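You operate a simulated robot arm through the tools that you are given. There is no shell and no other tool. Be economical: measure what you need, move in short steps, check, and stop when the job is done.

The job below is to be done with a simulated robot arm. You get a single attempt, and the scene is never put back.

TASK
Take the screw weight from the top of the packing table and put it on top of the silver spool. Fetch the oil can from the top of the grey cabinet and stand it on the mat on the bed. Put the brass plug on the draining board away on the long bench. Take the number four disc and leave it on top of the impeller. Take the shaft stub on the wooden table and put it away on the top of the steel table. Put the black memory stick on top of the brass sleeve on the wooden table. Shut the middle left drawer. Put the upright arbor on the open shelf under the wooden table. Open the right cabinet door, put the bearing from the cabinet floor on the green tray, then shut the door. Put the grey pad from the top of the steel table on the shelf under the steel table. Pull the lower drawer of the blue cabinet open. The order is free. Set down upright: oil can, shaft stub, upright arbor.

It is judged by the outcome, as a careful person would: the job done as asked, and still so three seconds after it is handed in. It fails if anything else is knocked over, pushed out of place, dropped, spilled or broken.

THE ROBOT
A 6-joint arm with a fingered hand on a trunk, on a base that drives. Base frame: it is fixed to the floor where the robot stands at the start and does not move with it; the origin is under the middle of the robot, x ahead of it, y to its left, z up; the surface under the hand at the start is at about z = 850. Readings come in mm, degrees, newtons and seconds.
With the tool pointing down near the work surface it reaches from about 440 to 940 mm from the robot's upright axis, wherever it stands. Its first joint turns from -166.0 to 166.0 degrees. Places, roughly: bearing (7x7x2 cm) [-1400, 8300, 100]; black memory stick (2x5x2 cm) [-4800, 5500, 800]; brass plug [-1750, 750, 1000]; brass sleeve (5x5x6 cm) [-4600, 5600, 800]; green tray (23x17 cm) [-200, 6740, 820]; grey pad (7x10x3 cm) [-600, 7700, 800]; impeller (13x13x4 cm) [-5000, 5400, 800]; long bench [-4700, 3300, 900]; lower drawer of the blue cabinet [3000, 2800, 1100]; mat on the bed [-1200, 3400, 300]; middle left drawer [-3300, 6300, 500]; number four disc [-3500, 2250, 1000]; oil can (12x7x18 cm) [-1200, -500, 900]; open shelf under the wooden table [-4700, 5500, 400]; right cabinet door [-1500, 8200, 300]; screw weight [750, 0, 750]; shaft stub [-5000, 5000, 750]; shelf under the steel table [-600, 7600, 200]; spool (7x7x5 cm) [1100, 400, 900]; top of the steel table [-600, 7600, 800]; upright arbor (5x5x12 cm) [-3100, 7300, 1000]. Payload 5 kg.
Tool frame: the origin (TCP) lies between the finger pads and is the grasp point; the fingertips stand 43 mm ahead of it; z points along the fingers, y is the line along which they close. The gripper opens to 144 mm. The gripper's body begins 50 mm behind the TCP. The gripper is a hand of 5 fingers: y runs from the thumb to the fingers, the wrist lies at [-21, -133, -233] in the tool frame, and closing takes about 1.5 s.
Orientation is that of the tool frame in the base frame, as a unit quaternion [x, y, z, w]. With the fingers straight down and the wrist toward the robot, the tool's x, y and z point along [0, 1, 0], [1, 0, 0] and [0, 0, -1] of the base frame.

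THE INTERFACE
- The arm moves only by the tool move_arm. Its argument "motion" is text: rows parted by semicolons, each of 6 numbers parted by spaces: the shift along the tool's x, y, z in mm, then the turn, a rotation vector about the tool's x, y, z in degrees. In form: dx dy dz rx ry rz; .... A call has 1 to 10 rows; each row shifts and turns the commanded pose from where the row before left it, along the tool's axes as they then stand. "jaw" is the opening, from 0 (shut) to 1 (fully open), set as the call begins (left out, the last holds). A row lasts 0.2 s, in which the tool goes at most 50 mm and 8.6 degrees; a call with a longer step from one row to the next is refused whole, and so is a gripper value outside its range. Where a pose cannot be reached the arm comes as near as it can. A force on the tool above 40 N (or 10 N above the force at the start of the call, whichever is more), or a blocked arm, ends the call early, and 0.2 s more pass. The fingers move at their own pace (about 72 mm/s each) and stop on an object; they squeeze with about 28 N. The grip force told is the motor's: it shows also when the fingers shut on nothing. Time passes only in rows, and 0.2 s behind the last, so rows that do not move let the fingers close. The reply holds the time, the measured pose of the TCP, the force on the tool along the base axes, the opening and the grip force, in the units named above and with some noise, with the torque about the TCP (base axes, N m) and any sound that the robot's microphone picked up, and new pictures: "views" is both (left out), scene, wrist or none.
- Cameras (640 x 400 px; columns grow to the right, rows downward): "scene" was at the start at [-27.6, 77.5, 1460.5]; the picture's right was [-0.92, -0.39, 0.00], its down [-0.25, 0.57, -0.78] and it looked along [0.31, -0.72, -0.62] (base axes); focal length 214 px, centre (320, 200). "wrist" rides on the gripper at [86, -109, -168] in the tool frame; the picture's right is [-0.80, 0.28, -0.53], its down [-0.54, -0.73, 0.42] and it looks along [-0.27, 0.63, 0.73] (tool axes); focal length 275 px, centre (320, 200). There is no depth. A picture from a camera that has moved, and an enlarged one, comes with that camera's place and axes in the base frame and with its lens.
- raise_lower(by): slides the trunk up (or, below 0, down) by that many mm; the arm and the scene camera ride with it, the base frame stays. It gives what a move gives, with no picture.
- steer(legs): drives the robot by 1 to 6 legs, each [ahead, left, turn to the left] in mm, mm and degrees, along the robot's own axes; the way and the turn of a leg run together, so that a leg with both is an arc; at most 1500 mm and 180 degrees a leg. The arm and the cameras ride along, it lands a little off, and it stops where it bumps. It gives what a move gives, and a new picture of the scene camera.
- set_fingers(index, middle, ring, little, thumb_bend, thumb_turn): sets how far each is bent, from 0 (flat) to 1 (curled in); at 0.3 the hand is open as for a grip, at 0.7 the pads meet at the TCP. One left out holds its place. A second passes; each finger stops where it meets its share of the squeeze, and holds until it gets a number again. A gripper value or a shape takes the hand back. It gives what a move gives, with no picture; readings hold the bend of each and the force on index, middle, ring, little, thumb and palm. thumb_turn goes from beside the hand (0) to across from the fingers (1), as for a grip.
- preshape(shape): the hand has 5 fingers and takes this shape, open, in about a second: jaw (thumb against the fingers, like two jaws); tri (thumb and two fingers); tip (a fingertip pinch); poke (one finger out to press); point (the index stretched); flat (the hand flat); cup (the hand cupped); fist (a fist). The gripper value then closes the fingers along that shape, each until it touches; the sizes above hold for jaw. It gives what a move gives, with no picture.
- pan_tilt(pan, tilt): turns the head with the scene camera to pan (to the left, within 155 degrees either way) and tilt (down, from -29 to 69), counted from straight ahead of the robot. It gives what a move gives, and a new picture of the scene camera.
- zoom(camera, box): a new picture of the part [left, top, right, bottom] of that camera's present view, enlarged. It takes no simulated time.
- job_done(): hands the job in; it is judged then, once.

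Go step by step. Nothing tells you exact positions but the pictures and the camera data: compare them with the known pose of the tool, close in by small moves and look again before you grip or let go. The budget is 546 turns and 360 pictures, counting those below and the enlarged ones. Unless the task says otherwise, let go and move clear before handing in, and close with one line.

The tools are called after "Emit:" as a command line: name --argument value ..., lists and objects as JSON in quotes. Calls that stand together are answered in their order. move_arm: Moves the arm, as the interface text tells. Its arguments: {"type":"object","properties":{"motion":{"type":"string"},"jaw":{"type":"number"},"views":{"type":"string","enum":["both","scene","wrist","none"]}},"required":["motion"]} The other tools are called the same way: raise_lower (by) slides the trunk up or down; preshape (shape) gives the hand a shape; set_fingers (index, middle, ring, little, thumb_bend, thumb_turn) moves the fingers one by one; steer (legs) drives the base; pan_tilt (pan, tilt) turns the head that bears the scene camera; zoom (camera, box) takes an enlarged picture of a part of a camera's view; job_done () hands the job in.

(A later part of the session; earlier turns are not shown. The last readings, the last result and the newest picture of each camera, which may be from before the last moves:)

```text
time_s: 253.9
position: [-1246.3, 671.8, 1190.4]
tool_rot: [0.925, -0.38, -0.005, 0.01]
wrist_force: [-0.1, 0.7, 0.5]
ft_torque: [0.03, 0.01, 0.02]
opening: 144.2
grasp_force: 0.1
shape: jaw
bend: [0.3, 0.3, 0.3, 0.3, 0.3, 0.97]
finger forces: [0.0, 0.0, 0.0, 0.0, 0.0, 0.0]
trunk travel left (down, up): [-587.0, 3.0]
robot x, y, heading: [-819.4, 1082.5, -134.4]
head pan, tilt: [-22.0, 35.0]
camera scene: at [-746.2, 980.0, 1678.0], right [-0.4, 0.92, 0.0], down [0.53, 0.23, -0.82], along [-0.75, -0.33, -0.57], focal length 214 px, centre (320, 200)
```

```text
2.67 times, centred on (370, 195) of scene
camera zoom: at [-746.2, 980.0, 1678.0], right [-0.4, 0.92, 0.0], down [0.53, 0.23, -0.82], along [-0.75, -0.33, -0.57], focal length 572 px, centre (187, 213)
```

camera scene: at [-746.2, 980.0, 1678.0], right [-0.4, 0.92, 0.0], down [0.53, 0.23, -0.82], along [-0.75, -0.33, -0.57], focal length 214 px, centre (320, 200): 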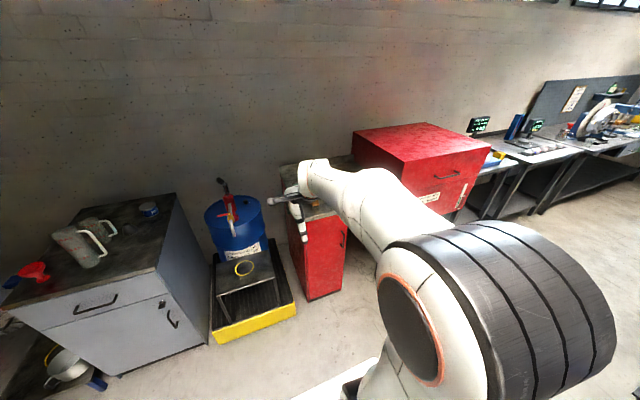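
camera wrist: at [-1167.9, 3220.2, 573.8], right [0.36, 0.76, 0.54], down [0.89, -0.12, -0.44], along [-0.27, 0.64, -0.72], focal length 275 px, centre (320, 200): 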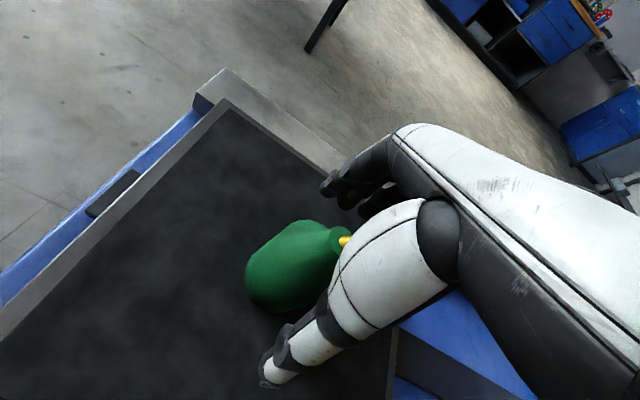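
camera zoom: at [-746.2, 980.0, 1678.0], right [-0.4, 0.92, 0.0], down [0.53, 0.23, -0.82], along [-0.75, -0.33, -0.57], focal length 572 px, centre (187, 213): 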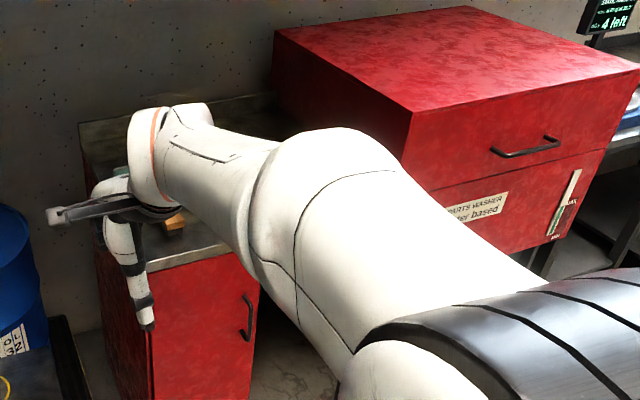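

Triangulated: the plug is at about (-1783, 667, 930). I tuck the arm higher and move in front of the draining board.

Emit:
move_arm --motion "0 -35 -25 0 0 0; 0 -35 -25 0 0 0; 0 -30 -25 0 0 0; 0 0 0 0 0 0" --views "none"

Emit:
steer --legs '[[260, 0, 0], [0, -400, 0]]'

Emit:
pan_tilt --pan 12 --tilt 40

```text
time_s: 254.9
position: [-1174.2, 745.7, 1262.6]
tool_rot: [0.925, -0.379, -0.005, 0.01]
wrist_force: [-0.2, 0.1, 0.0]
ft_torque: [0.05, 0.02, 0.0]
opening: 143.9
grasp_force: 0.1
shape: jaw
bend: [0.3, 0.3, 0.3, 0.3, 0.3, 0.97]
finger forces: [0.1, 0.0, 0.1, 0.1, 0.0, 0.1]
trunk travel left (down, up): [-587.0, 3.0]
robot x, y, heading: [-815.3, 1076.6, -134.7]
head pan, tilt: [-22.0, 35.0]
```

```text
time_s: 258.9
position: [-1642.3, 839.2, 1262.2]
tool_rot: [0.925, -0.379, -0.006, 0.011]
wrist_force: [-0.5, -0.3, -0.6]
ft_torque: [-0.03, -0.02, 0.0]
opening: 144.0
grasp_force: 0.0
shape: jaw
bend: [0.3, 0.3, 0.3, 0.3, 0.3, 0.97]
finger forces: [0.0, 0.1, 0.0, 0.1, 0.1, 0.0]
trunk travel left (down, up): [-587.0, 3.0]
robot x, y, heading: [-1289.6, 1175.5, -134.7]
head pan, tilt: [-22.0, 35.0]
camera scene: at [-1214.5, 1074.8, 1678.0], right [-0.4, 0.92, 0.0], down [0.53, 0.23, -0.82], along [-0.75, -0.33, -0.57], focal length 214 px, centre (320, 200)
```

scene: 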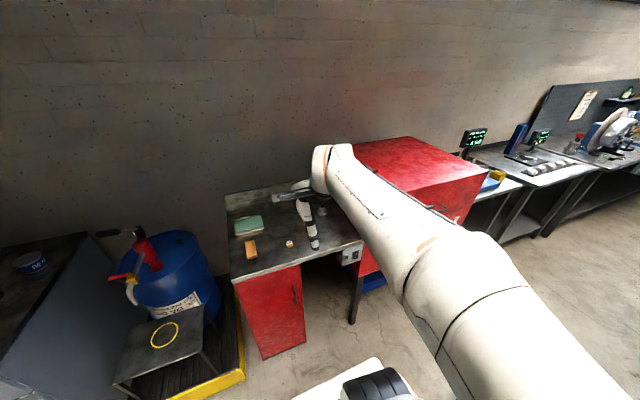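

```text
time_s: 259.9
position: [-1642.4, 839.0, 1262.9]
tool_rot: [0.925, -0.38, -0.005, 0.01]
wrist_force: [-0.5, -0.7, -0.2]
ft_torque: [-0.01, -0.01, -0.03]
opening: 144.0
grasp_force: 0.0
shape: jaw
bend: [0.3, 0.3, 0.3, 0.3, 0.3, 0.97]
finger forces: [0.0, 0.0, 0.1, 0.0, 0.1, 0.0]
trunk travel left (down, up): [-587.0, 3.0]
robot x, y, heading: [-1283.3, 1175.3, -134.6]
head pan, tilt: [12.0, 40.0]
camera scene: at [-1179.1, 1037.9, 1670.4], right [-0.84, 0.54, 0.0], down [0.35, 0.54, -0.77], along [-0.41, -0.65, -0.64], focal length 214 px, centre (320, 200)
```

scene: 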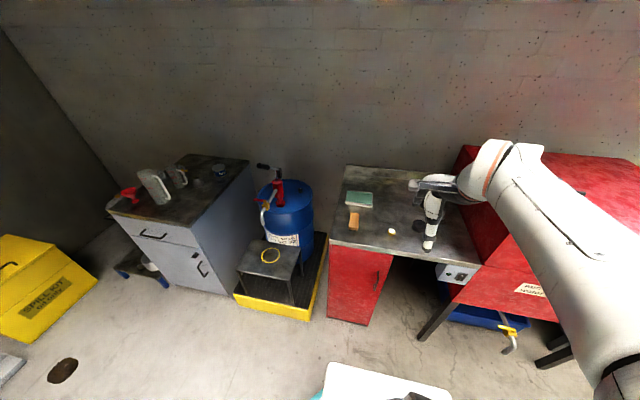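

Emit:
zoom --camera "scene" --box '[330, 170, 490, 270]'

```text
4.00 times, centred on (410, 220) of scene
camera zoom: at [-1179.1, 1037.9, 1670.4], right [-0.84, 0.54, 0.0], down [0.35, 0.54, -0.77], along [-0.41, -0.65, -0.64], focal length 858 px, centre (-40, 120)
```

zoom: 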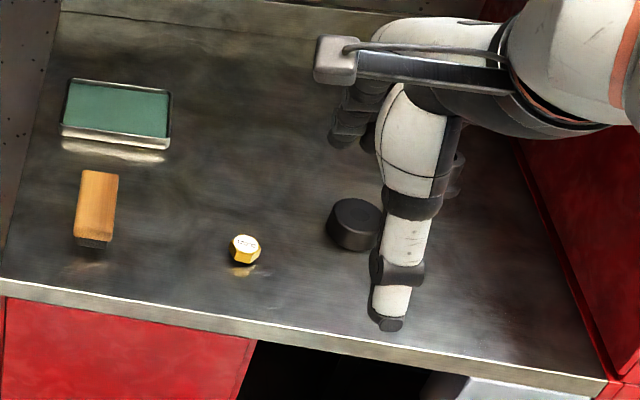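

The plug is a small hex brass piece at about (-1795, 660). I go above it with a fingertip pinch.

Emit:
preshape --shape "tip"

Emit:
move_arm --motion "3 39 28 0 0 0; 3 39 28 0 0 0; 3 39 28 0 0 0; 3 39 28 0 0 0; 3 39 28 0 0 0; 2 40 28 0 0 0; 0 0 0 0 0 0; 0 0 0 0 0 0" --jaw 0.45 --views "wrist"

```text
time_s: 260.8
position: [-1643.7, 838.3, 1262.0]
tool_rot: [0.925, -0.38, -0.005, 0.01]
wrist_force: [0.2, 0.1, -0.5]
ft_torque: [0.02, 0.02, 0.02]
opening: 144.0
grasp_force: 0.1
shape: tip
bend: [0.3, 0.98, 0.99, 0.99, 0.3, 0.97]
finger forces: [0.0, 0.0, 0.1, 0.0, 0.0, 0.0]
trunk travel left (down, up): [-587.0, 3.0]
robot x, y, heading: [-1289.4, 1178.5, -134.3]
head pan, tilt: [12.0, 40.0]
```

```text
time_s: 262.6
position: [-1797.6, 657.2, 1099.9]
tool_rot: [0.925, -0.38, -0.004, 0.011]
wrist_force: [-0.8, 0.8, -0.1]
ft_torque: [0.01, 0.01, -0.01]
opening: 65.6
grasp_force: 0.0
shape: tip
bend: [0.73, 0.98, 0.99, 0.99, 0.72, 1.0]
finger forces: [0.0, 0.0, 0.1, 0.0, 0.0, 0.0]
trunk travel left (down, up): [-587.0, 3.0]
robot x, y, heading: [-1287.6, 1175.1, -134.5]
head pan, tilt: [12.0, 40.0]
camera wrist: at [-1656.9, 677.5, 1264.8], right [-0.76, 0.37, 0.54], down [0.12, 0.89, -0.44], along [-0.64, -0.27, -0.72], focal length 275 px, centre (320, 200)
```

wrist: 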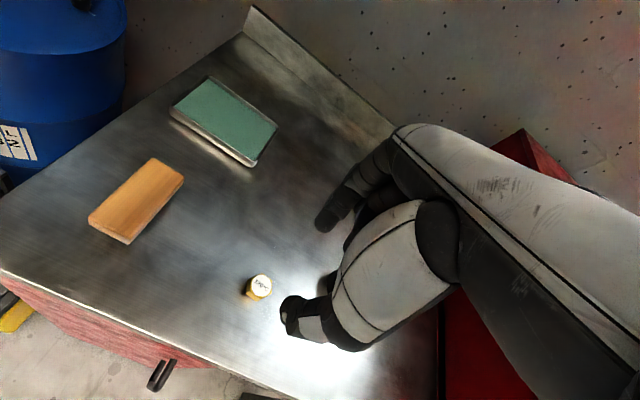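

Emit:
move_arm --motion "-1 3 40 0 0 0; -1 4 40 0 0 0; 0 0 30 0 0 0; 0 0 0 0 0 0" --views "none"

Emit:
zoom --camera "wrist" --box '[210, 200, 390, 340]'

Emit:
zoom --camera "scene" --box '[350, 190, 450, 270]'

```text
time_s: 263.6
position: [-1807.5, 652.3, 991.5]
tool_rot: [0.925, -0.379, -0.006, 0.011]
wrist_force: [-0.2, -0.7, 0.2]
ft_torque: [0.02, -0.02, 0.0]
opening: 65.4
grasp_force: 0.0
shape: tip
bend: [0.73, 0.98, 0.99, 0.99, 0.72, 1.0]
finger forces: [0.0, 0.0, 0.0, 0.1, 0.0, 0.0]
trunk travel left (down, up): [-587.0, 3.0]
robot x, y, heading: [-1287.8, 1176.0, -134.5]
head pan, tilt: [12.0, 40.0]
```

```text
2.86 times, centred on (300, 270) of wrist
camera zoom: at [-1667.0, 672.1, 1155.9], right [-0.76, 0.37, 0.54], down [0.12, 0.89, -0.44], along [-0.64, -0.27, -0.72], focal length 786 px, centre (377, 0)
```

zoom: 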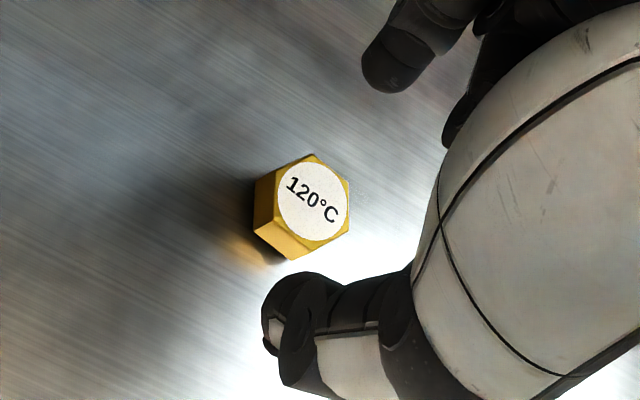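

```text
5.00 times, centred on (400, 230) of scene
camera zoom: at [-1179.2, 1037.6, 1670.4], right [-0.84, 0.54, 0.0], down [0.35, 0.54, -0.77], along [-0.41, -0.65, -0.64], focal length 1072 px, centre (-80, 50)
```

zoom: 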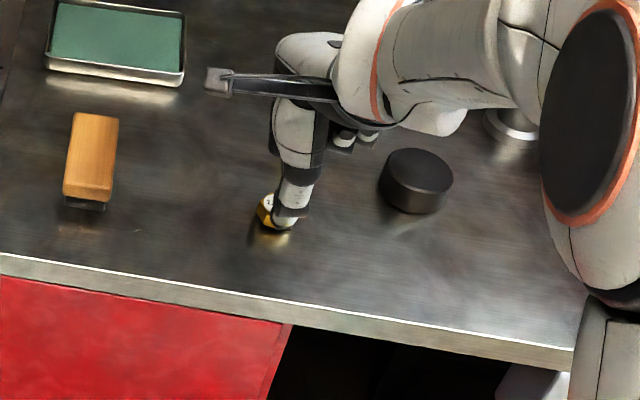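

Emit:
move_arm --motion "0 -4 15 0 0 0; 0 0 8 0 0 0; 0 0 4 0 0 0; 0 0 4 0 0 0; 0 0 0 0 0 0" --views "none"

Emit:
zoom --camera "wrist" --box '[210, 200, 390, 340]'

```text
time_s: 264.8
position: [-1804.5, 655.1, 958.3]
tool_rot: [0.925, -0.379, -0.005, 0.01]
wrist_force: [0.8, 0.3, -1.1]
ft_torque: [0.0, -0.01, 0.03]
opening: 65.2
grasp_force: 0.0
shape: tip
bend: [0.73, 0.98, 0.99, 0.99, 0.72, 1.0]
finger forces: [0.1, 0.0, 0.0, 0.0, 0.0, 0.0]
trunk travel left (down, up): [-587.0, 3.0]
robot x, y, heading: [-1287.0, 1176.5, -134.5]
head pan, tilt: [12.0, 40.0]
```

```text
2.86 times, centred on (300, 270) of wrist
camera zoom: at [-1664.0, 674.4, 1123.5], right [-0.76, 0.36, 0.54], down [0.12, 0.89, -0.44], along [-0.64, -0.27, -0.72], focal length 786 px, centre (377, 0)
```

zoom: 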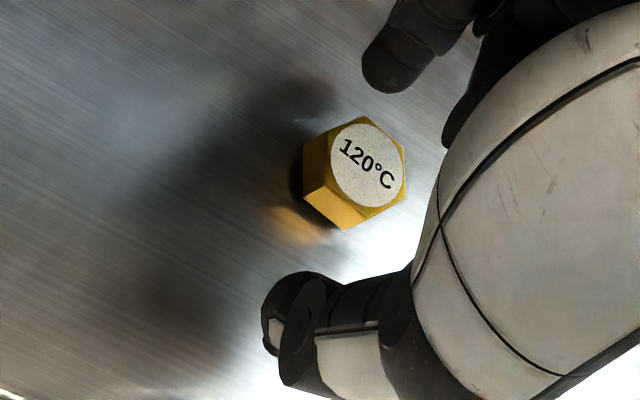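

Emit:
move_arm --motion "0 0 2 0 0 0; 0 0 2 0 0 0; 0 0 2 0 0 0; 0 0 0 0 0 0" --views "none"

```text
time_s: 265.8
position: [-1806.0, 653.9, 953.4]
tool_rot: [0.925, -0.38, -0.005, 0.01]
wrist_force: [-0.4, 0.3, 0.3]
ft_torque: [0.01, 0.02, 0.0]
opening: 65.2
grasp_force: 0.0
shape: tip
bend: [0.73, 0.98, 0.99, 0.99, 0.72, 1.0]
finger forces: [0.0, 0.1, 0.0, 0.0, 0.0, 0.0]
trunk travel left (down, up): [-587.0, 3.0]
robot x, y, heading: [-1287.1, 1177.5, -134.6]
head pan, tilt: [12.0, 40.0]
```

Emit:
move_arm --motion "0 0 2 0 0 0; 0 0 2 0 0 0; 0 0 0 0 0 0" --views "none"

Emit:
move_arm --motion "0 0 0 0 0 0; 0 0 0 0 0 0; 0 0 0 0 0 0; 0 0 0 0 0 0; 0 0 0 0 0 0; 0 0 0 0 0 0" --jaw 0 --views "none"

```text
time_s: 266.6
position: [-1805.4, 653.4, 949.5]
tool_rot: [0.925, -0.38, -0.005, 0.01]
wrist_force: [0.5, 1.2, -0.8]
ft_torque: [-0.02, 0.02, 0.02]
opening: 64.9
grasp_force: 0.1
shape: tip
bend: [0.73, 0.98, 0.99, 0.99, 0.72, 1.0]
finger forces: [0.0, 0.0, 0.0, 0.0, 0.0, 0.0]
trunk travel left (down, up): [-587.0, 3.0]
robot x, y, heading: [-1286.5, 1174.3, -134.5]
head pan, tilt: [12.0, 40.0]
```

```text
time_s: 267.9
position: [-1804.1, 654.8, 948.8]
tool_rot: [0.925, -0.38, -0.005, 0.01]
wrist_force: [-0.1, -0.1, 1.1]
ft_torque: [0.0, 0.0, 0.02]
opening: 25.0
grasp_force: 28.3
shape: tip
bend: [0.72, 1.0, 1.0, 1.0, 0.74, 1.0]
finger forces: [25.0, 0.1, 0.0, 0.0, 25.0, 0.0]
trunk travel left (down, up): [-587.0, 3.0]
robot x, y, heading: [-1282.7, 1177.9, -134.5]
head pan, tilt: [12.0, 40.0]
```

Plug gripped (25 mm). I lift, tuck, and travel along the wall toward the long bench.

Emit:
move_arm --motion "0 0 -30 0 0 0; 0 0 -45 0 0 0; 0 0 -45 0 0 0; 0 0 -45 0 0 0; 0 -30 -35 0 0 0; 0 -35 -35 0 0 0; 0 -35 -30 0 0 0; 0 -45 0 0 0 0; 0 -45 0 0 0 0; 0 -40 0 0 0 0" --views "none"

Emit:
steer --legs '[[-80, 0, 0], [0, -1400, 0]]'

Emit:
pan_tilt --pan -60 --tilt 25

```text
time_s: 270.1
position: [-1637.0, 823.3, 1210.9]
tool_rot: [0.925, -0.379, -0.005, 0.012]
wrist_force: [-0.7, -0.2, -0.3]
ft_torque: [-0.04, 0.04, 0.02]
opening: 25.0
grasp_force: 28.0
shape: tip
bend: [0.72, 1.0, 1.0, 1.0, 0.74, 1.0]
finger forces: [25.1, 0.1, 0.0, 0.1, 25.0, 0.0]
trunk travel left (down, up): [-587.0, 3.0]
robot x, y, heading: [-1283.2, 1173.9, -134.4]
head pan, tilt: [12.0, 40.0]
```

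```text
time_s: 277.8
position: [-2572.1, 1860.1, 1209.4]
tool_rot: [0.924, -0.383, -0.006, 0.01]
wrist_force: [-1.2, 0.3, 0.1]
ft_torque: [0.02, -0.05, -0.05]
opening: 25.0
grasp_force: 28.1
shape: tip
bend: [0.72, 1.0, 1.0, 1.0, 0.74, 1.0]
finger forces: [25.0, 0.0, 0.0, 0.0, 25.0, 0.1]
trunk travel left (down, up): [-587.0, 3.0]
robot x, y, heading: [-2217.7, 2209.8, -134.8]
head pan, tilt: [12.0, 40.0]
camera scene: at [-2113.2, 2073.1, 1670.4], right [-0.84, 0.54, 0.0], down [0.35, 0.54, -0.77], along [-0.42, -0.64, -0.64], focal length 214 px, centre (320, 200)
```

scene: 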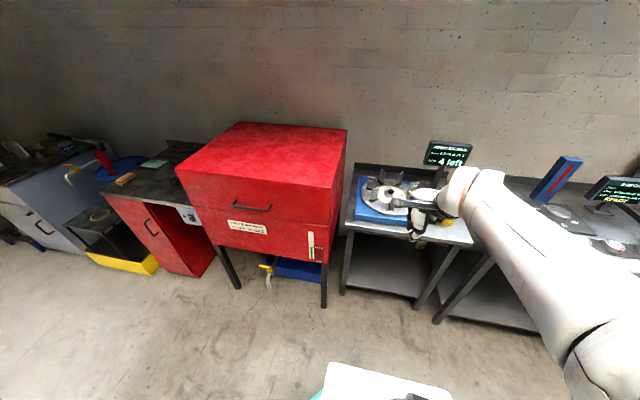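

```text
time_s: 279.2
position: [-2574.8, 1860.5, 1209.7]
tool_rot: [0.924, -0.383, -0.005, 0.01]
wrist_force: [-0.1, 0.1, -0.8]
ft_torque: [-0.01, 0.0, 0.02]
opening: 24.9
grasp_force: 27.7
shape: tip
bend: [0.72, 1.0, 1.0, 1.0, 0.74, 1.0]
finger forces: [25.0, 0.1, 0.0, 0.0, 25.1, 0.0]
trunk travel left (down, up): [-587.0, 3.0]
robot x, y, heading: [-2220.6, 2211.6, -135.1]
head pan, tilt: [-60.0, 25.0]
camera scene: at [-2156.0, 2168.0, 1693.7], right [0.26, 0.97, 0.0], down [0.41, -0.11, -0.91], along [-0.88, 0.23, -0.42], focal length 214 px, centre (320, 200)
```

scene: 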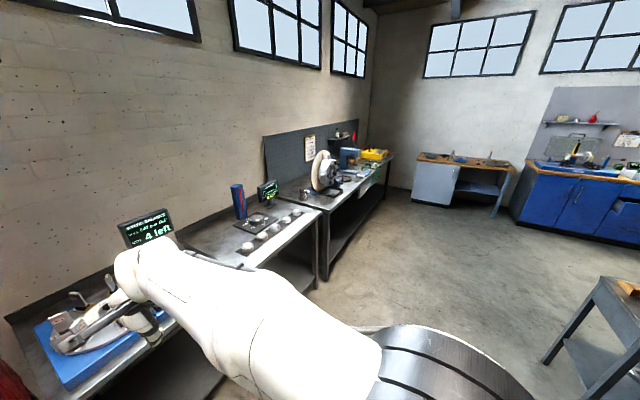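

Emit:
steer --legs '[[0, -1500, 0], [0, -500, 0]]'

Emit:
pan_tilt --pan -25 --tilt 28

```text
time_s: 289.1
position: [-3991.4, 3267.1, 1210.5]
tool_rot: [0.924, -0.382, -0.005, 0.011]
wrist_force: [0.2, -0.6, -0.5]
ft_torque: [-0.05, 0.0, 0.03]
opening: 24.9
grasp_force: 28.5
shape: tip
bend: [0.72, 1.0, 1.0, 1.0, 0.74, 1.0]
finger forces: [25.0, 0.1, 0.1, 0.1, 25.0, 0.0]
trunk travel left (down, up): [-587.0, 3.0]
robot x, y, heading: [-3636.0, 3621.3, -135.0]
head pan, tilt: [-60.0, 25.0]
camera scene: at [-3574.4, 3575.1, 1693.8], right [0.26, 0.97, 0.0], down [0.41, -0.11, -0.91], along [-0.88, 0.23, -0.42], focal length 214 px, centre (320, 200)
```

scene: 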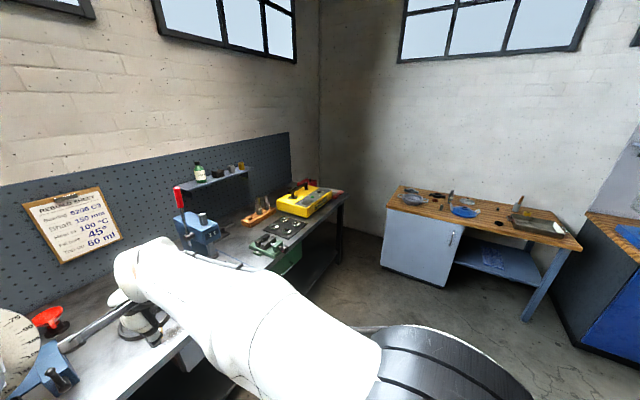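

```text
time_s: 290.2
position: [-3991.3, 3265.9, 1208.6]
tool_rot: [0.924, -0.382, -0.005, 0.009]
wrist_force: [0.4, -1.1, -1.1]
ft_torque: [0.02, 0.01, 0.01]
opening: 25.1
grasp_force: 28.0
shape: tip
bend: [0.72, 1.0, 1.0, 1.0, 0.74, 1.0]
finger forces: [25.0, 0.1, 0.1, 0.0, 25.0, 0.1]
trunk travel left (down, up): [-587.0, 3.0]
robot x, y, heading: [-3635.0, 3618.9, -134.8]
head pan, tilt: [-25.0, 28.0]
camera scene: at [-3570.6, 3519.9, 1688.9], right [-0.34, 0.94, 0.0], down [0.44, 0.16, -0.88], along [-0.83, -0.3, -0.47], focal length 214 px, centre (320, 200)
```

scene: 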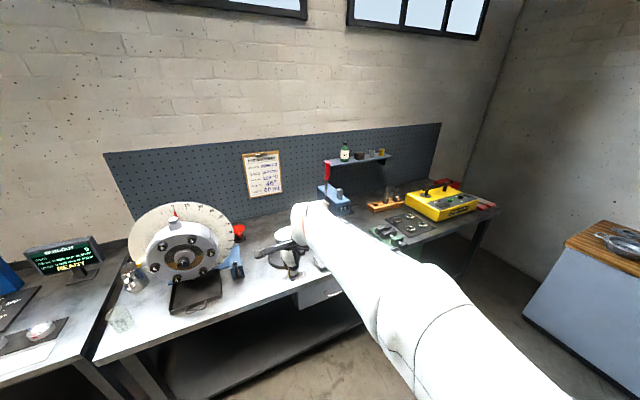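

Emit:
zoom --camera "scene" --box '[310, 140, 500, 270]'

```text
3.08 times, centred on (405, 205) of scene
camera zoom: at [-3570.6, 3519.9, 1688.9], right [-0.34, 0.94, 0.0], down [0.44, 0.16, -0.88], along [-0.83, -0.3, -0.47], focal length 660 px, centre (58, 185)
```

zoom: 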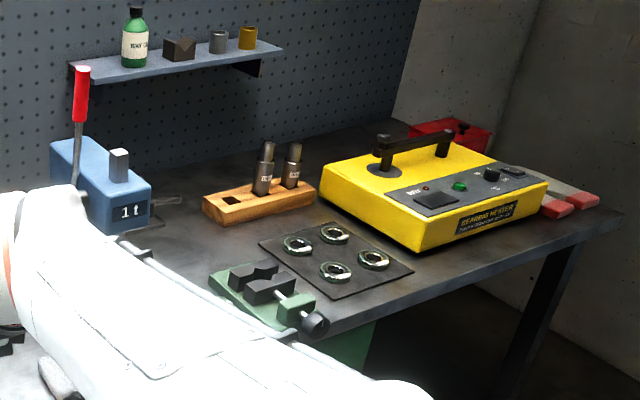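

Emit:
move_arm --motion "0 20 0 0 0 0; 0 0 0 0 0 0" --views "wrist"

Emit:
pan_tilt --pan 20 --tilt 40

```text
time_s: 290.8
position: [-4005.4, 3251.6, 1210.2]
tool_rot: [0.924, -0.383, -0.005, 0.01]
wrist_force: [-0.4, 0.1, -0.8]
ft_torque: [0.03, -0.01, 0.02]
opening: 24.9
grasp_force: 28.3
shape: tip
bend: [0.72, 1.0, 1.0, 1.0, 0.74, 1.0]
finger forces: [25.1, 0.0, 0.0, 0.0, 25.0, 0.0]
trunk travel left (down, up): [-587.0, 3.0]
robot x, y, heading: [-3638.2, 3618.3, -134.8]
head pan, tilt: [-25.0, 28.0]
camera wrist: at [-3865.0, 3271.3, 1374.4], right [-0.75, 0.37, 0.54], down [0.12, 0.89, -0.44], along [-0.64, -0.27, -0.72], focal length 275 px, centre (320, 200)
```

wrist: 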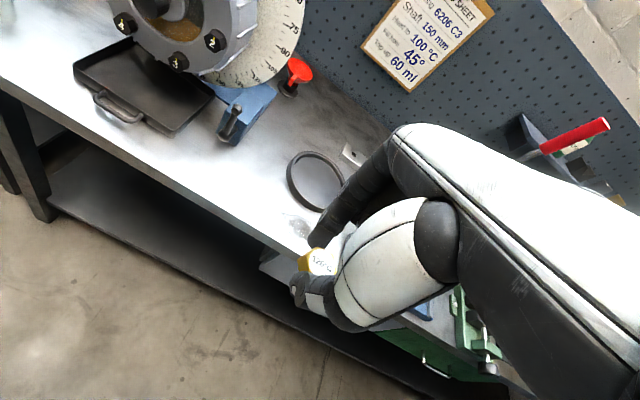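

```text
time_s: 291.9
position: [-4006.4, 3252.8, 1209.4]
tool_rot: [0.924, -0.382, -0.005, 0.011]
wrist_force: [-0.4, 0.0, -0.7]
ft_torque: [0.02, 0.01, 0.01]
opening: 25.0
grasp_force: 27.7
shape: tip
bend: [0.72, 1.0, 1.0, 1.0, 0.74, 1.0]
finger forces: [25.1, 0.1, 0.1, 0.0, 24.9, 0.1]
trunk travel left (down, up): [-587.0, 3.0]
robot x, y, heading: [-3633.8, 3616.4, -134.9]
head pan, tilt: [20.0, 40.0]
camera scene: at [-3520.8, 3474.1, 1670.4], right [-0.91, 0.42, 0.0], down [0.27, 0.58, -0.77], along [-0.32, -0.7, -0.64], focal length 214 px, centre (320, 200)
```

scene: 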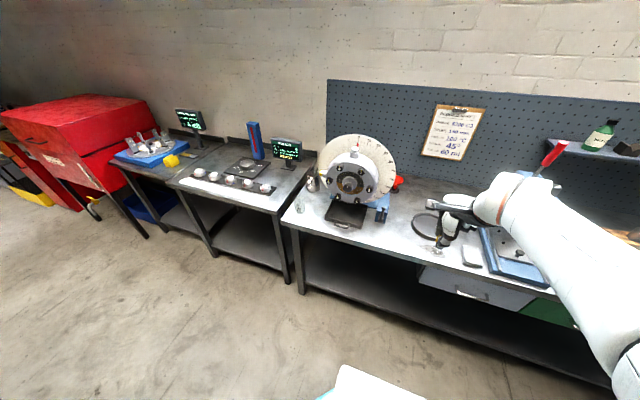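

Emit:
zoom --camera "scene" --box '[330, 160, 490, 280]'

```text
3.33 times, centred on (410, 220) of scene
camera zoom: at [-3520.8, 3474.1, 1670.4], right [-0.91, 0.42, 0.0], down [0.27, 0.58, -0.77], along [-0.32, -0.7, -0.64], focal length 715 px, centre (20, 133)
```

zoom: 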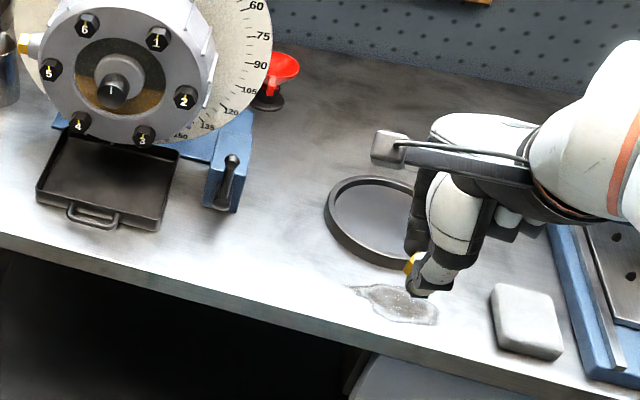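

There is a free spot between the blue clamp and the black ring. I drive 200 mm nearer and move over it.

Emit:
steer --legs '[[200, 0, 0]]'

Emit:
move_arm --motion "10 30 0 0 0 0; 10 35 10 0 0 0; 10 35 20 0 0 0; 10 35 20 0 0 0; 10 30 20 0 0 0; 10 15 40 0 0 0; 0 0 40 0 0 0; 0 0 0 0 0 0"

```text
time_s: 293.5
position: [-4147.4, 3110.4, 1209.3]
tool_rot: [0.924, -0.382, -0.005, 0.009]
wrist_force: [-0.2, 0.2, -0.8]
ft_torque: [0.06, -0.06, -0.02]
opening: 24.9
grasp_force: 27.8
shape: tip
bend: [0.72, 1.0, 1.0, 1.0, 0.74, 1.0]
finger forces: [25.1, 0.0, 0.0, 0.0, 25.0, 0.0]
trunk travel left (down, up): [-587.0, 3.0]
robot x, y, heading: [-3777.7, 3476.1, -134.8]
head pan, tilt: [20.0, 40.0]
camera scene: at [-3661.9, 3332.0, 1670.4], right [-0.91, 0.42, 0.0], down [0.27, 0.58, -0.77], along [-0.32, -0.69, -0.64], focal length 214 px, centre (320, 200)
```

scene: 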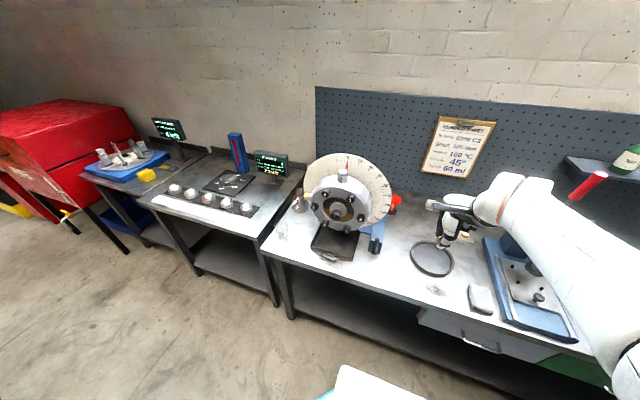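

```text
time_s: 295.3
position: [-4234.0, 2939.6, 1062.8]
tool_rot: [0.924, -0.383, -0.005, 0.01]
wrist_force: [0.1, 0.7, -0.4]
ft_torque: [-0.04, -0.03, 0.0]
opening: 25.1
grasp_force: 28.2
shape: tip
bend: [0.72, 1.0, 1.0, 1.0, 0.74, 1.0]
finger forces: [24.9, 0.0, 0.0, 0.0, 24.9, 0.0]
trunk travel left (down, up): [-587.0, 3.0]
robot x, y, heading: [-3775.3, 3474.7, -134.8]
head pan, tilt: [20.0, 40.0]
camera scene: at [-3661.3, 3332.6, 1670.4], right [-0.91, 0.42, 0.0], down [0.27, 0.58, -0.77], along [-0.32, -0.7, -0.64], focal length 214 px, centre (320, 200)
camera wrist: at [-4094.0, 2958.3, 1227.6], right [-0.75, 0.37, 0.54], down [0.12, 0.89, -0.44], along [-0.64, -0.27, -0.72], focal length 275 px, centre (320, 200)
```

scene: 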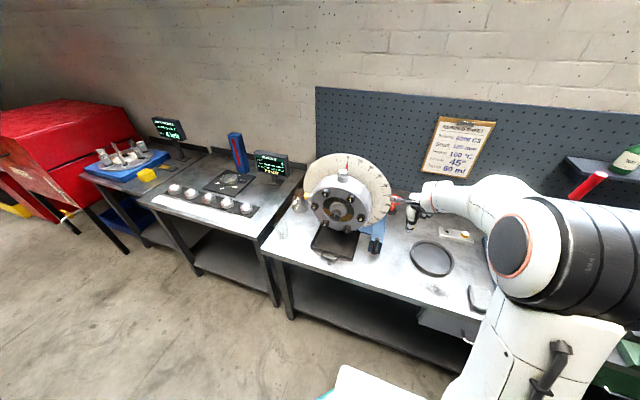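
wrist: 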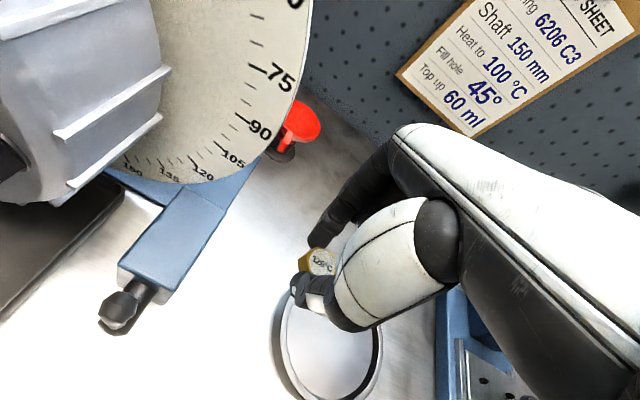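

Emit:
zoom --camera "scene" --box '[380, 180, 500, 290]'

```text
3.64 times, centred on (440, 235) of scene
camera zoom: at [-3661.3, 3332.6, 1670.4], right [-0.91, 0.42, 0.0], down [0.27, 0.58, -0.77], along [-0.32, -0.7, -0.64], focal length 780 px, centre (-116, 73)
```

zoom: 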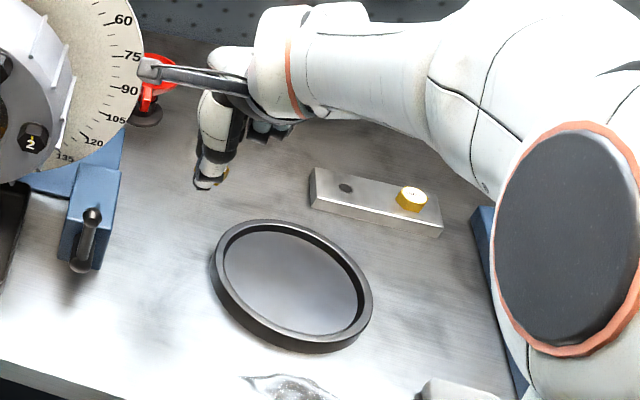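

The spot under the hand is clear: clamp on one side, ring on the other. I shift a little left and go down.

Emit:
move_arm --motion "12 0 40 0 0 0; 0 0 40 0 0 0; 0 0 35 0 0 0; 0 0 20 0 0 0; 0 0 0 0 0 0"

Emit:
zoom --camera "scene" --box '[370, 190, 470, 280]'

```text
time_s: 296.5
position: [-4228.2, 2927.9, 929.0]
tool_rot: [0.924, -0.382, -0.005, 0.01]
wrist_force: [0.1, 0.6, -0.7]
ft_torque: [0.01, -0.05, 0.0]
opening: 24.9
grasp_force: 28.2
shape: tip
bend: [0.72, 1.0, 1.0, 1.0, 0.74, 1.0]
finger forces: [24.7, 0.0, 0.0, 0.1, 24.8, 0.0]
trunk travel left (down, up): [-587.0, 3.0]
robot x, y, heading: [-3777.3, 3473.6, -134.6]
head pan, tilt: [20.0, 40.0]
camera scene: at [-3661.3, 3332.6, 1670.4], right [-0.91, 0.42, 0.0], down [0.27, 0.58, -0.77], along [-0.32, -0.7, -0.64], focal length 214 px, centre (320, 200)
camera wrist: at [-4087.2, 2947.6, 1094.3], right [-0.76, 0.37, 0.54], down [0.12, 0.89, -0.44], along [-0.64, -0.27, -0.72], focal length 275 px, centre (320, 200)
```

scene: 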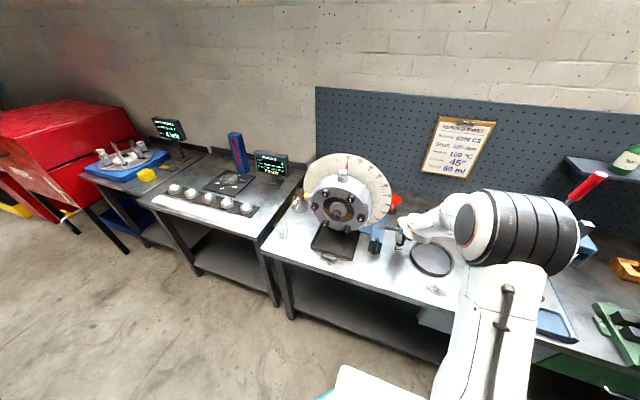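
wrist: 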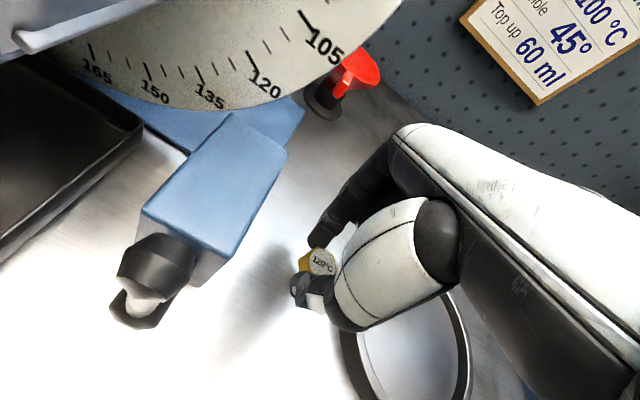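

```text
4.44 times, centred on (420, 235) of scene
camera zoom: at [-3661.3, 3332.6, 1670.4], right [-0.91, 0.42, 0.0], down [0.27, 0.58, -0.77], along [-0.32, -0.7, -0.64], focal length 953 px, centre (-124, 44)
```

zoom: 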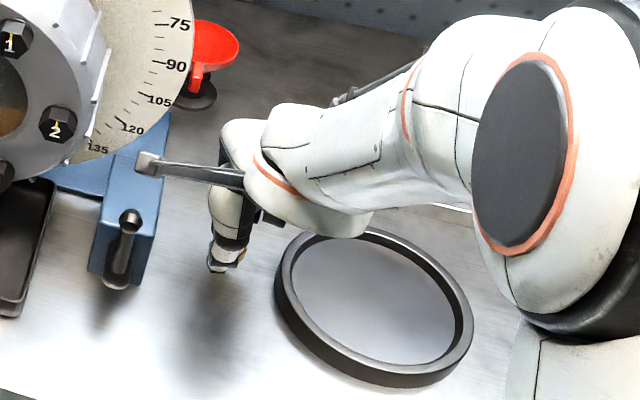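

Emit:
move_arm --motion "0 0 8 0 0 0; 0 0 5 0 0 0; 0 0 3 0 0 0; 0 0 3 0 0 0; 0 0 3 0 0 0; 0 0 3 0 0 0; 0 0 3 0 0 0; 0 0 0 0 0 0" --views "none"

Emit:
zoom --camera "wrist" --box '[220, 200, 380, 320]'

```text
time_s: 298.3
position: [-4228.2, 2926.7, 906.9]
tool_rot: [0.924, -0.382, -0.006, 0.015]
wrist_force: [3.6, 0.5, 40.4]
ft_torque: [0.13, -0.13, 0.02]
opening: 27.4
grasp_force: 28.0
shape: tip
bend: [0.72, 1.0, 1.0, 1.0, 0.75, 1.0]
finger forces: [31.8, 0.0, 0.0, 0.0, 35.1, 0.1]
trunk travel left (down, up): [-587.0, 3.0]
robot x, y, heading: [-3775.8, 3471.8, -134.8]
head pan, tilt: [20.0, 40.0]
```

```text
3.33 times, centred on (300, 260) of wrist
camera zoom: at [-4086.4, 2947.3, 1069.8], right [-0.75, 0.37, 0.54], down [0.12, 0.89, -0.45], along [-0.65, -0.27, -0.71], focal length 918 px, centre (387, 0)
```

zoom: 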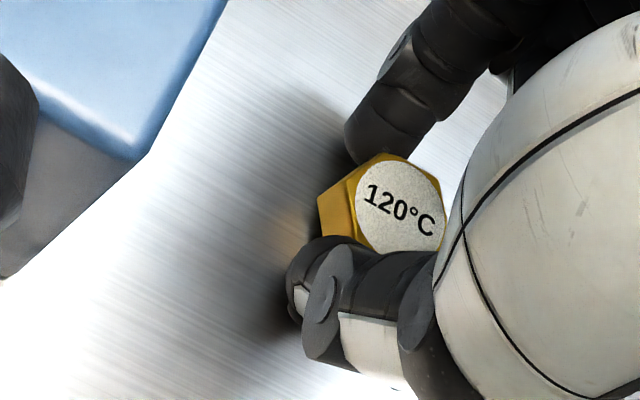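

Firm contact with the bench. I ease up and release.

Emit:
move_arm --motion "0 0 -4 0 0 0; 0 0 0 0 0 0" --views "none"

Emit:
move_arm --motion "0 0 0 0 0 0; 0 0 0 0 0 0; 0 0 0 0 0 0; 0 0 -3 0 0 0; 0 0 -20 0 0 0; 0 0 -40 0 0 0; 0 0 -45 0 0 0; 0 0 0 0 0 0" --jaw 0.45 --views "wrist"

```text
time_s: 298.9
position: [-4227.6, 2927.0, 905.7]
tool_rot: [0.924, -0.383, -0.007, 0.011]
wrist_force: [-0.1, -4.1, 28.0]
ft_torque: [-0.13, 0.07, 0.0]
opening: 27.7
grasp_force: 27.5
shape: tip
bend: [0.72, 1.0, 1.0, 1.0, 0.75, 1.0]
finger forces: [32.9, 0.1, 0.0, 0.0, 30.2, 0.0]
trunk travel left (down, up): [-587.0, 3.0]
robot x, y, heading: [-3776.4, 3472.4, -134.6]
head pan, tilt: [20.0, 40.0]
```

```text
time_s: 300.7
position: [-4225.8, 2930.9, 1012.0]
tool_rot: [0.924, -0.382, -0.006, 0.01]
wrist_force: [0.7, 1.1, -0.4]
ft_torque: [-0.02, 0.03, -0.02]
opening: 65.0
grasp_force: 0.2
shape: tip
bend: [0.73, 0.98, 0.99, 0.99, 0.72, 1.0]
finger forces: [0.0, 0.1, 0.0, 0.1, 0.1, 0.0]
trunk travel left (down, up): [-587.0, 3.0]
robot x, y, heading: [-3779.0, 3475.0, -134.7]
head pan, tilt: [20.0, 40.0]
camera wrist: at [-4085.7, 2948.6, 1176.8], right [-0.75, 0.37, 0.54], down [0.12, 0.89, -0.44], along [-0.64, -0.27, -0.72], focal length 275 px, centre (320, 200)
```

wrist: 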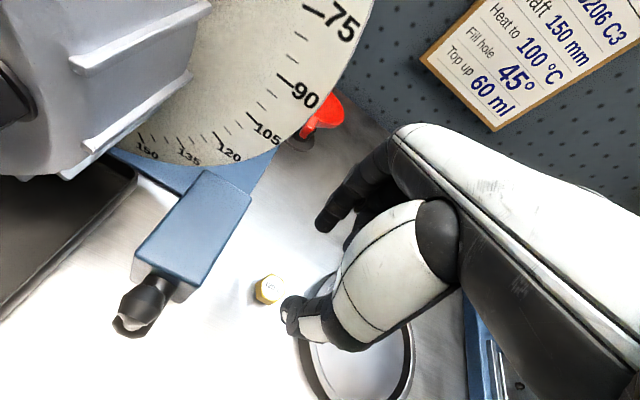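

The plug is on the bench. Next the discs on the neighbouring bench: zoom to find number four.

Emit:
move_arm --motion "0 0 -45 0 0 0; 0 -30 -35 0 0 0; 0 -35 -35 0 0 0; 0 -40 -30 0 0 0; 0 -40 -30 0 0 0; 0 -40 0 0 0 0; 0 -40 0 0 0 0; 0 0 0 0 0 0" --views "none"

Emit:
zoom --camera "scene" --box '[130, 130, 310, 240]'

```text
time_s: 302.5
position: [-4065.2, 3093.6, 1182.2]
tool_rot: [0.924, -0.382, -0.005, 0.01]
wrist_force: [1.9, -0.6, -0.7]
ft_torque: [-0.02, 0.03, -0.02]
opening: 64.9
grasp_force: 0.1
shape: tip
bend: [0.73, 0.98, 0.99, 0.99, 0.72, 1.0]
finger forces: [0.1, 0.1, 0.1, 0.1, 0.1, 0.0]
trunk travel left (down, up): [-587.0, 3.0]
robot x, y, heading: [-3775.1, 3476.8, -134.8]
head pan, tilt: [20.0, 40.0]
```

```text
3.56 times, centred on (220, 185) of scene
camera zoom: at [-3661.1, 3332.7, 1670.4], right [-0.91, 0.42, 0.0], down [0.27, 0.58, -0.77], along [-0.32, -0.7, -0.64], focal length 763 px, centre (676, 253)
```

zoom: 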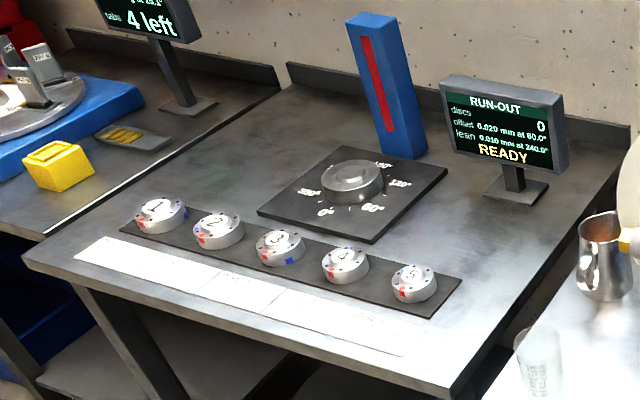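

Number four is the fourth in the row, at about (-3566, 2267). I strafe left to it.

Emit:
steer --legs '[[0, 1000, 0]]'

Emit:
preshape --shape "tri"

Emit:
zoom --camera "scene" --box '[260, 130, 480, 270]'

```text
time_s: 307.6
position: [-3361.6, 2390.0, 1182.8]
tool_rot: [0.923, -0.384, -0.005, 0.011]
wrist_force: [-0.9, 0.3, -0.1]
ft_torque: [0.01, 0.02, -0.03]
opening: 64.9
grasp_force: 0.1
shape: tip
bend: [0.73, 0.98, 0.99, 0.99, 0.72, 1.0]
finger forces: [0.0, 0.1, 0.0, 0.0, 0.1, 0.0]
trunk travel left (down, up): [-587.0, 3.0]
robot x, y, heading: [-3074.4, 2773.9, -135.2]
head pan, tilt: [20.0, 40.0]
camera scene: at [-2957.1, 2629.9, 1670.4], right [-0.91, 0.42, 0.0], down [0.27, 0.58, -0.77], along [-0.32, -0.69, -0.64], focal length 214 px, centre (320, 200)
```

scene: 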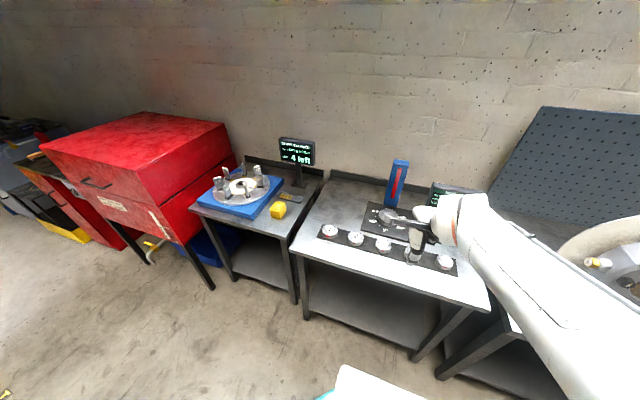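

```text
time_s: 308.5
position: [-3361.9, 2390.9, 1184.6]
tool_rot: [0.923, -0.384, -0.005, 0.01]
wrist_force: [-0.2, 0.5, 0.0]
ft_torque: [0.0, -0.01, 0.01]
opening: 143.7
grasp_force: 0.1
shape: tri
bend: [0.3, 0.3, 0.99, 0.99, 0.3, 0.98]
finger forces: [0.0, 0.1, 0.0, 0.0, 0.0, 0.1]
trunk travel left (down, up): [-587.0, 3.0]
robot x, y, heading: [-3072.6, 2773.4, -134.8]
head pan, tilt: [20.0, 40.0]
```

```text
2.86 times, centred on (370, 200) of scene
camera zoom: at [-2957.2, 2630.0, 1670.4], right [-0.91, 0.42, 0.0], down [0.27, 0.58, -0.77], along [-0.32, -0.69, -0.64], focal length 613 px, centre (177, 200)
```

zoom: 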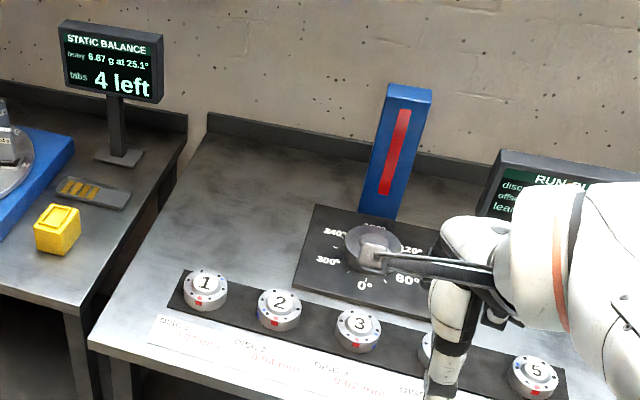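

Emit:
move_arm --motion "-14 42 20 0 0 0; -14 45 20 0 0 0; -14 45 20 0 0 0; -14 45 20 0 0 0; -14 45 20 0 0 0; 0 0 30 0 0 0; 0 0 0 0 0 0" --views "wrist"

```text
refused: row 2 steps farther than a row can; nothing moved
```

Emit:
move_arm --motion "-12 40 20 0 0 0; -12 40 20 0 0 0; -12 40 20 0 0 0; -12 40 20 0 0 0; -12 40 20 0 0 0; -10 22 30 0 0 0; 0 0 0 0 0 0" --views "wrist"

```text
time_s: 310.1
position: [-3571.4, 2280.3, 1058.8]
tool_rot: [0.923, -0.384, -0.006, 0.01]
wrist_force: [-0.7, -0.5, 0.6]
ft_torque: [0.0, 0.02, 0.02]
opening: 143.7
grasp_force: 0.1
shape: tri
bend: [0.3, 0.3, 0.99, 0.99, 0.3, 0.98]
finger forces: [0.0, 0.0, 0.0, 0.0, 0.0, 0.1]
trunk travel left (down, up): [-587.0, 3.0]
robot x, y, heading: [-3072.3, 2774.7, -135.2]
head pan, tilt: [20.0, 40.0]
camera wrist: at [-3430.5, 2298.5, 1223.2], right [-0.75, 0.37, 0.54], down [0.12, 0.89, -0.44], along [-0.65, -0.26, -0.72], focal length 275 px, centre (320, 200)
```

wrist: 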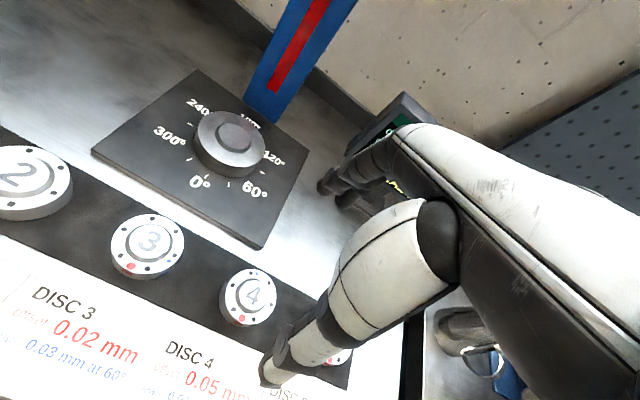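

Emit:
move_arm --motion "3 -4 40 0 0 0; 2 -3 40 0 0 0; 0 0 30 0 0 0; 0 0 0 0 0 0" --jaw 0.8 --views "none"

Emit:
zoom --camera "wrist" --box '[200, 180, 400, 380]'

Emit:
zoom --camera "scene" --box '[360, 190, 480, 290]'

```text
time_s: 311.1
position: [-3564.3, 2280.5, 949.5]
tool_rot: [0.923, -0.384, -0.006, 0.01]
wrist_force: [-0.2, 0.8, 0.6]
ft_torque: [0.03, 0.0, 0.01]
opening: 115.5
grasp_force: 0.1
shape: tri
bend: [0.26, 0.34, 0.99, 0.99, 0.51, 0.99]
finger forces: [0.0, 0.1, 0.0, 0.0, 0.0, 0.0]
trunk travel left (down, up): [-587.0, 3.0]
robot x, y, heading: [-3073.0, 2774.3, -135.2]
head pan, tilt: [20.0, 40.0]
```

```text
2.00 times, centred on (300, 280) of wrist
camera zoom: at [-3424.2, 2299.1, 1113.1], right [-0.75, 0.37, 0.54], down [0.12, 0.89, -0.44], along [-0.65, -0.26, -0.72], focal length 551 px, centre (360, 40)
```

zoom: 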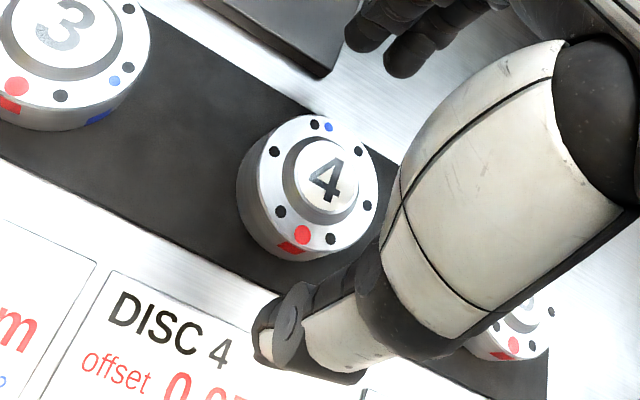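

```text
4.00 times, centred on (420, 240) of scene
camera zoom: at [-2957.4, 2629.8, 1670.4], right [-0.91, 0.42, 0.0], down [0.27, 0.58, -0.77], along [-0.32, -0.69, -0.64], focal length 858 px, centre (-80, 40)
```

zoom: 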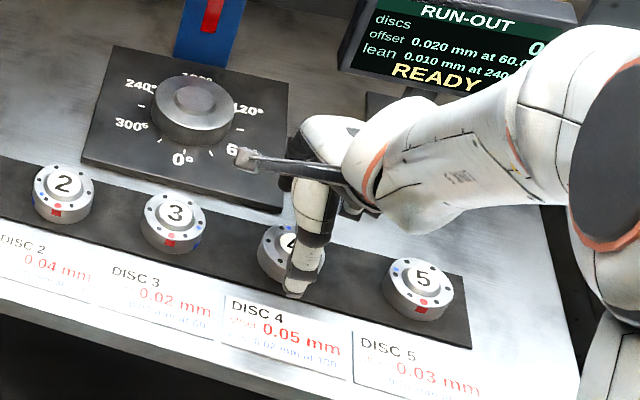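

Emit:
move_arm --motion "-2 -3 15 0 0 0; 0 0 10 0 0 0; 0 0 4 0 0 0; 0 0 3 0 0 0; 0 0 3 0 0 0; 0 0 0 0 0 0" --views "none"

Emit:
zoom --camera "scene" --box '[360, 190, 480, 290]'

```text
time_s: 312.5
position: [-3563.5, 2282.5, 925.4]
tool_rot: [0.923, -0.384, -0.005, 0.01]
wrist_force: [0.5, 0.4, -0.4]
ft_torque: [0.02, -0.01, 0.0]
opening: 115.7
grasp_force: 0.0
shape: tri
bend: [0.26, 0.34, 0.99, 0.99, 0.51, 0.99]
finger forces: [0.0, 0.0, 0.0, 0.0, 0.1, 0.1]
out of reach, approached as far as the arm can: row 1, 2
trunk travel left (down, up): [-587.0, 3.0]
robot x, y, heading: [-3071.6, 2773.8, -135.1]
head pan, tilt: [20.0, 40.0]
```

```text
4.00 times, centred on (420, 240) of scene
camera zoom: at [-2957.3, 2629.9, 1670.4], right [-0.91, 0.42, 0.0], down [0.27, 0.58, -0.77], along [-0.32, -0.69, -0.64], focal length 858 px, centre (-80, 40)
```

zoom: 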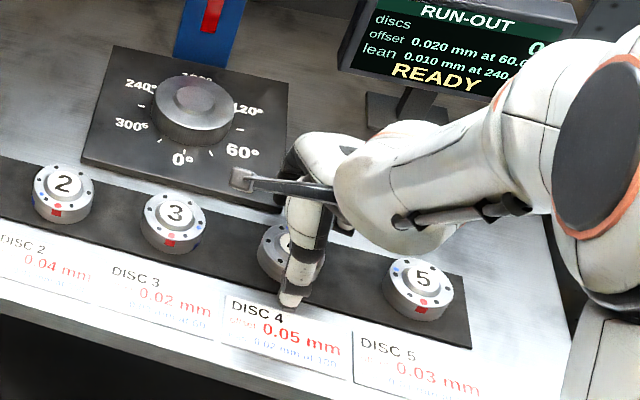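

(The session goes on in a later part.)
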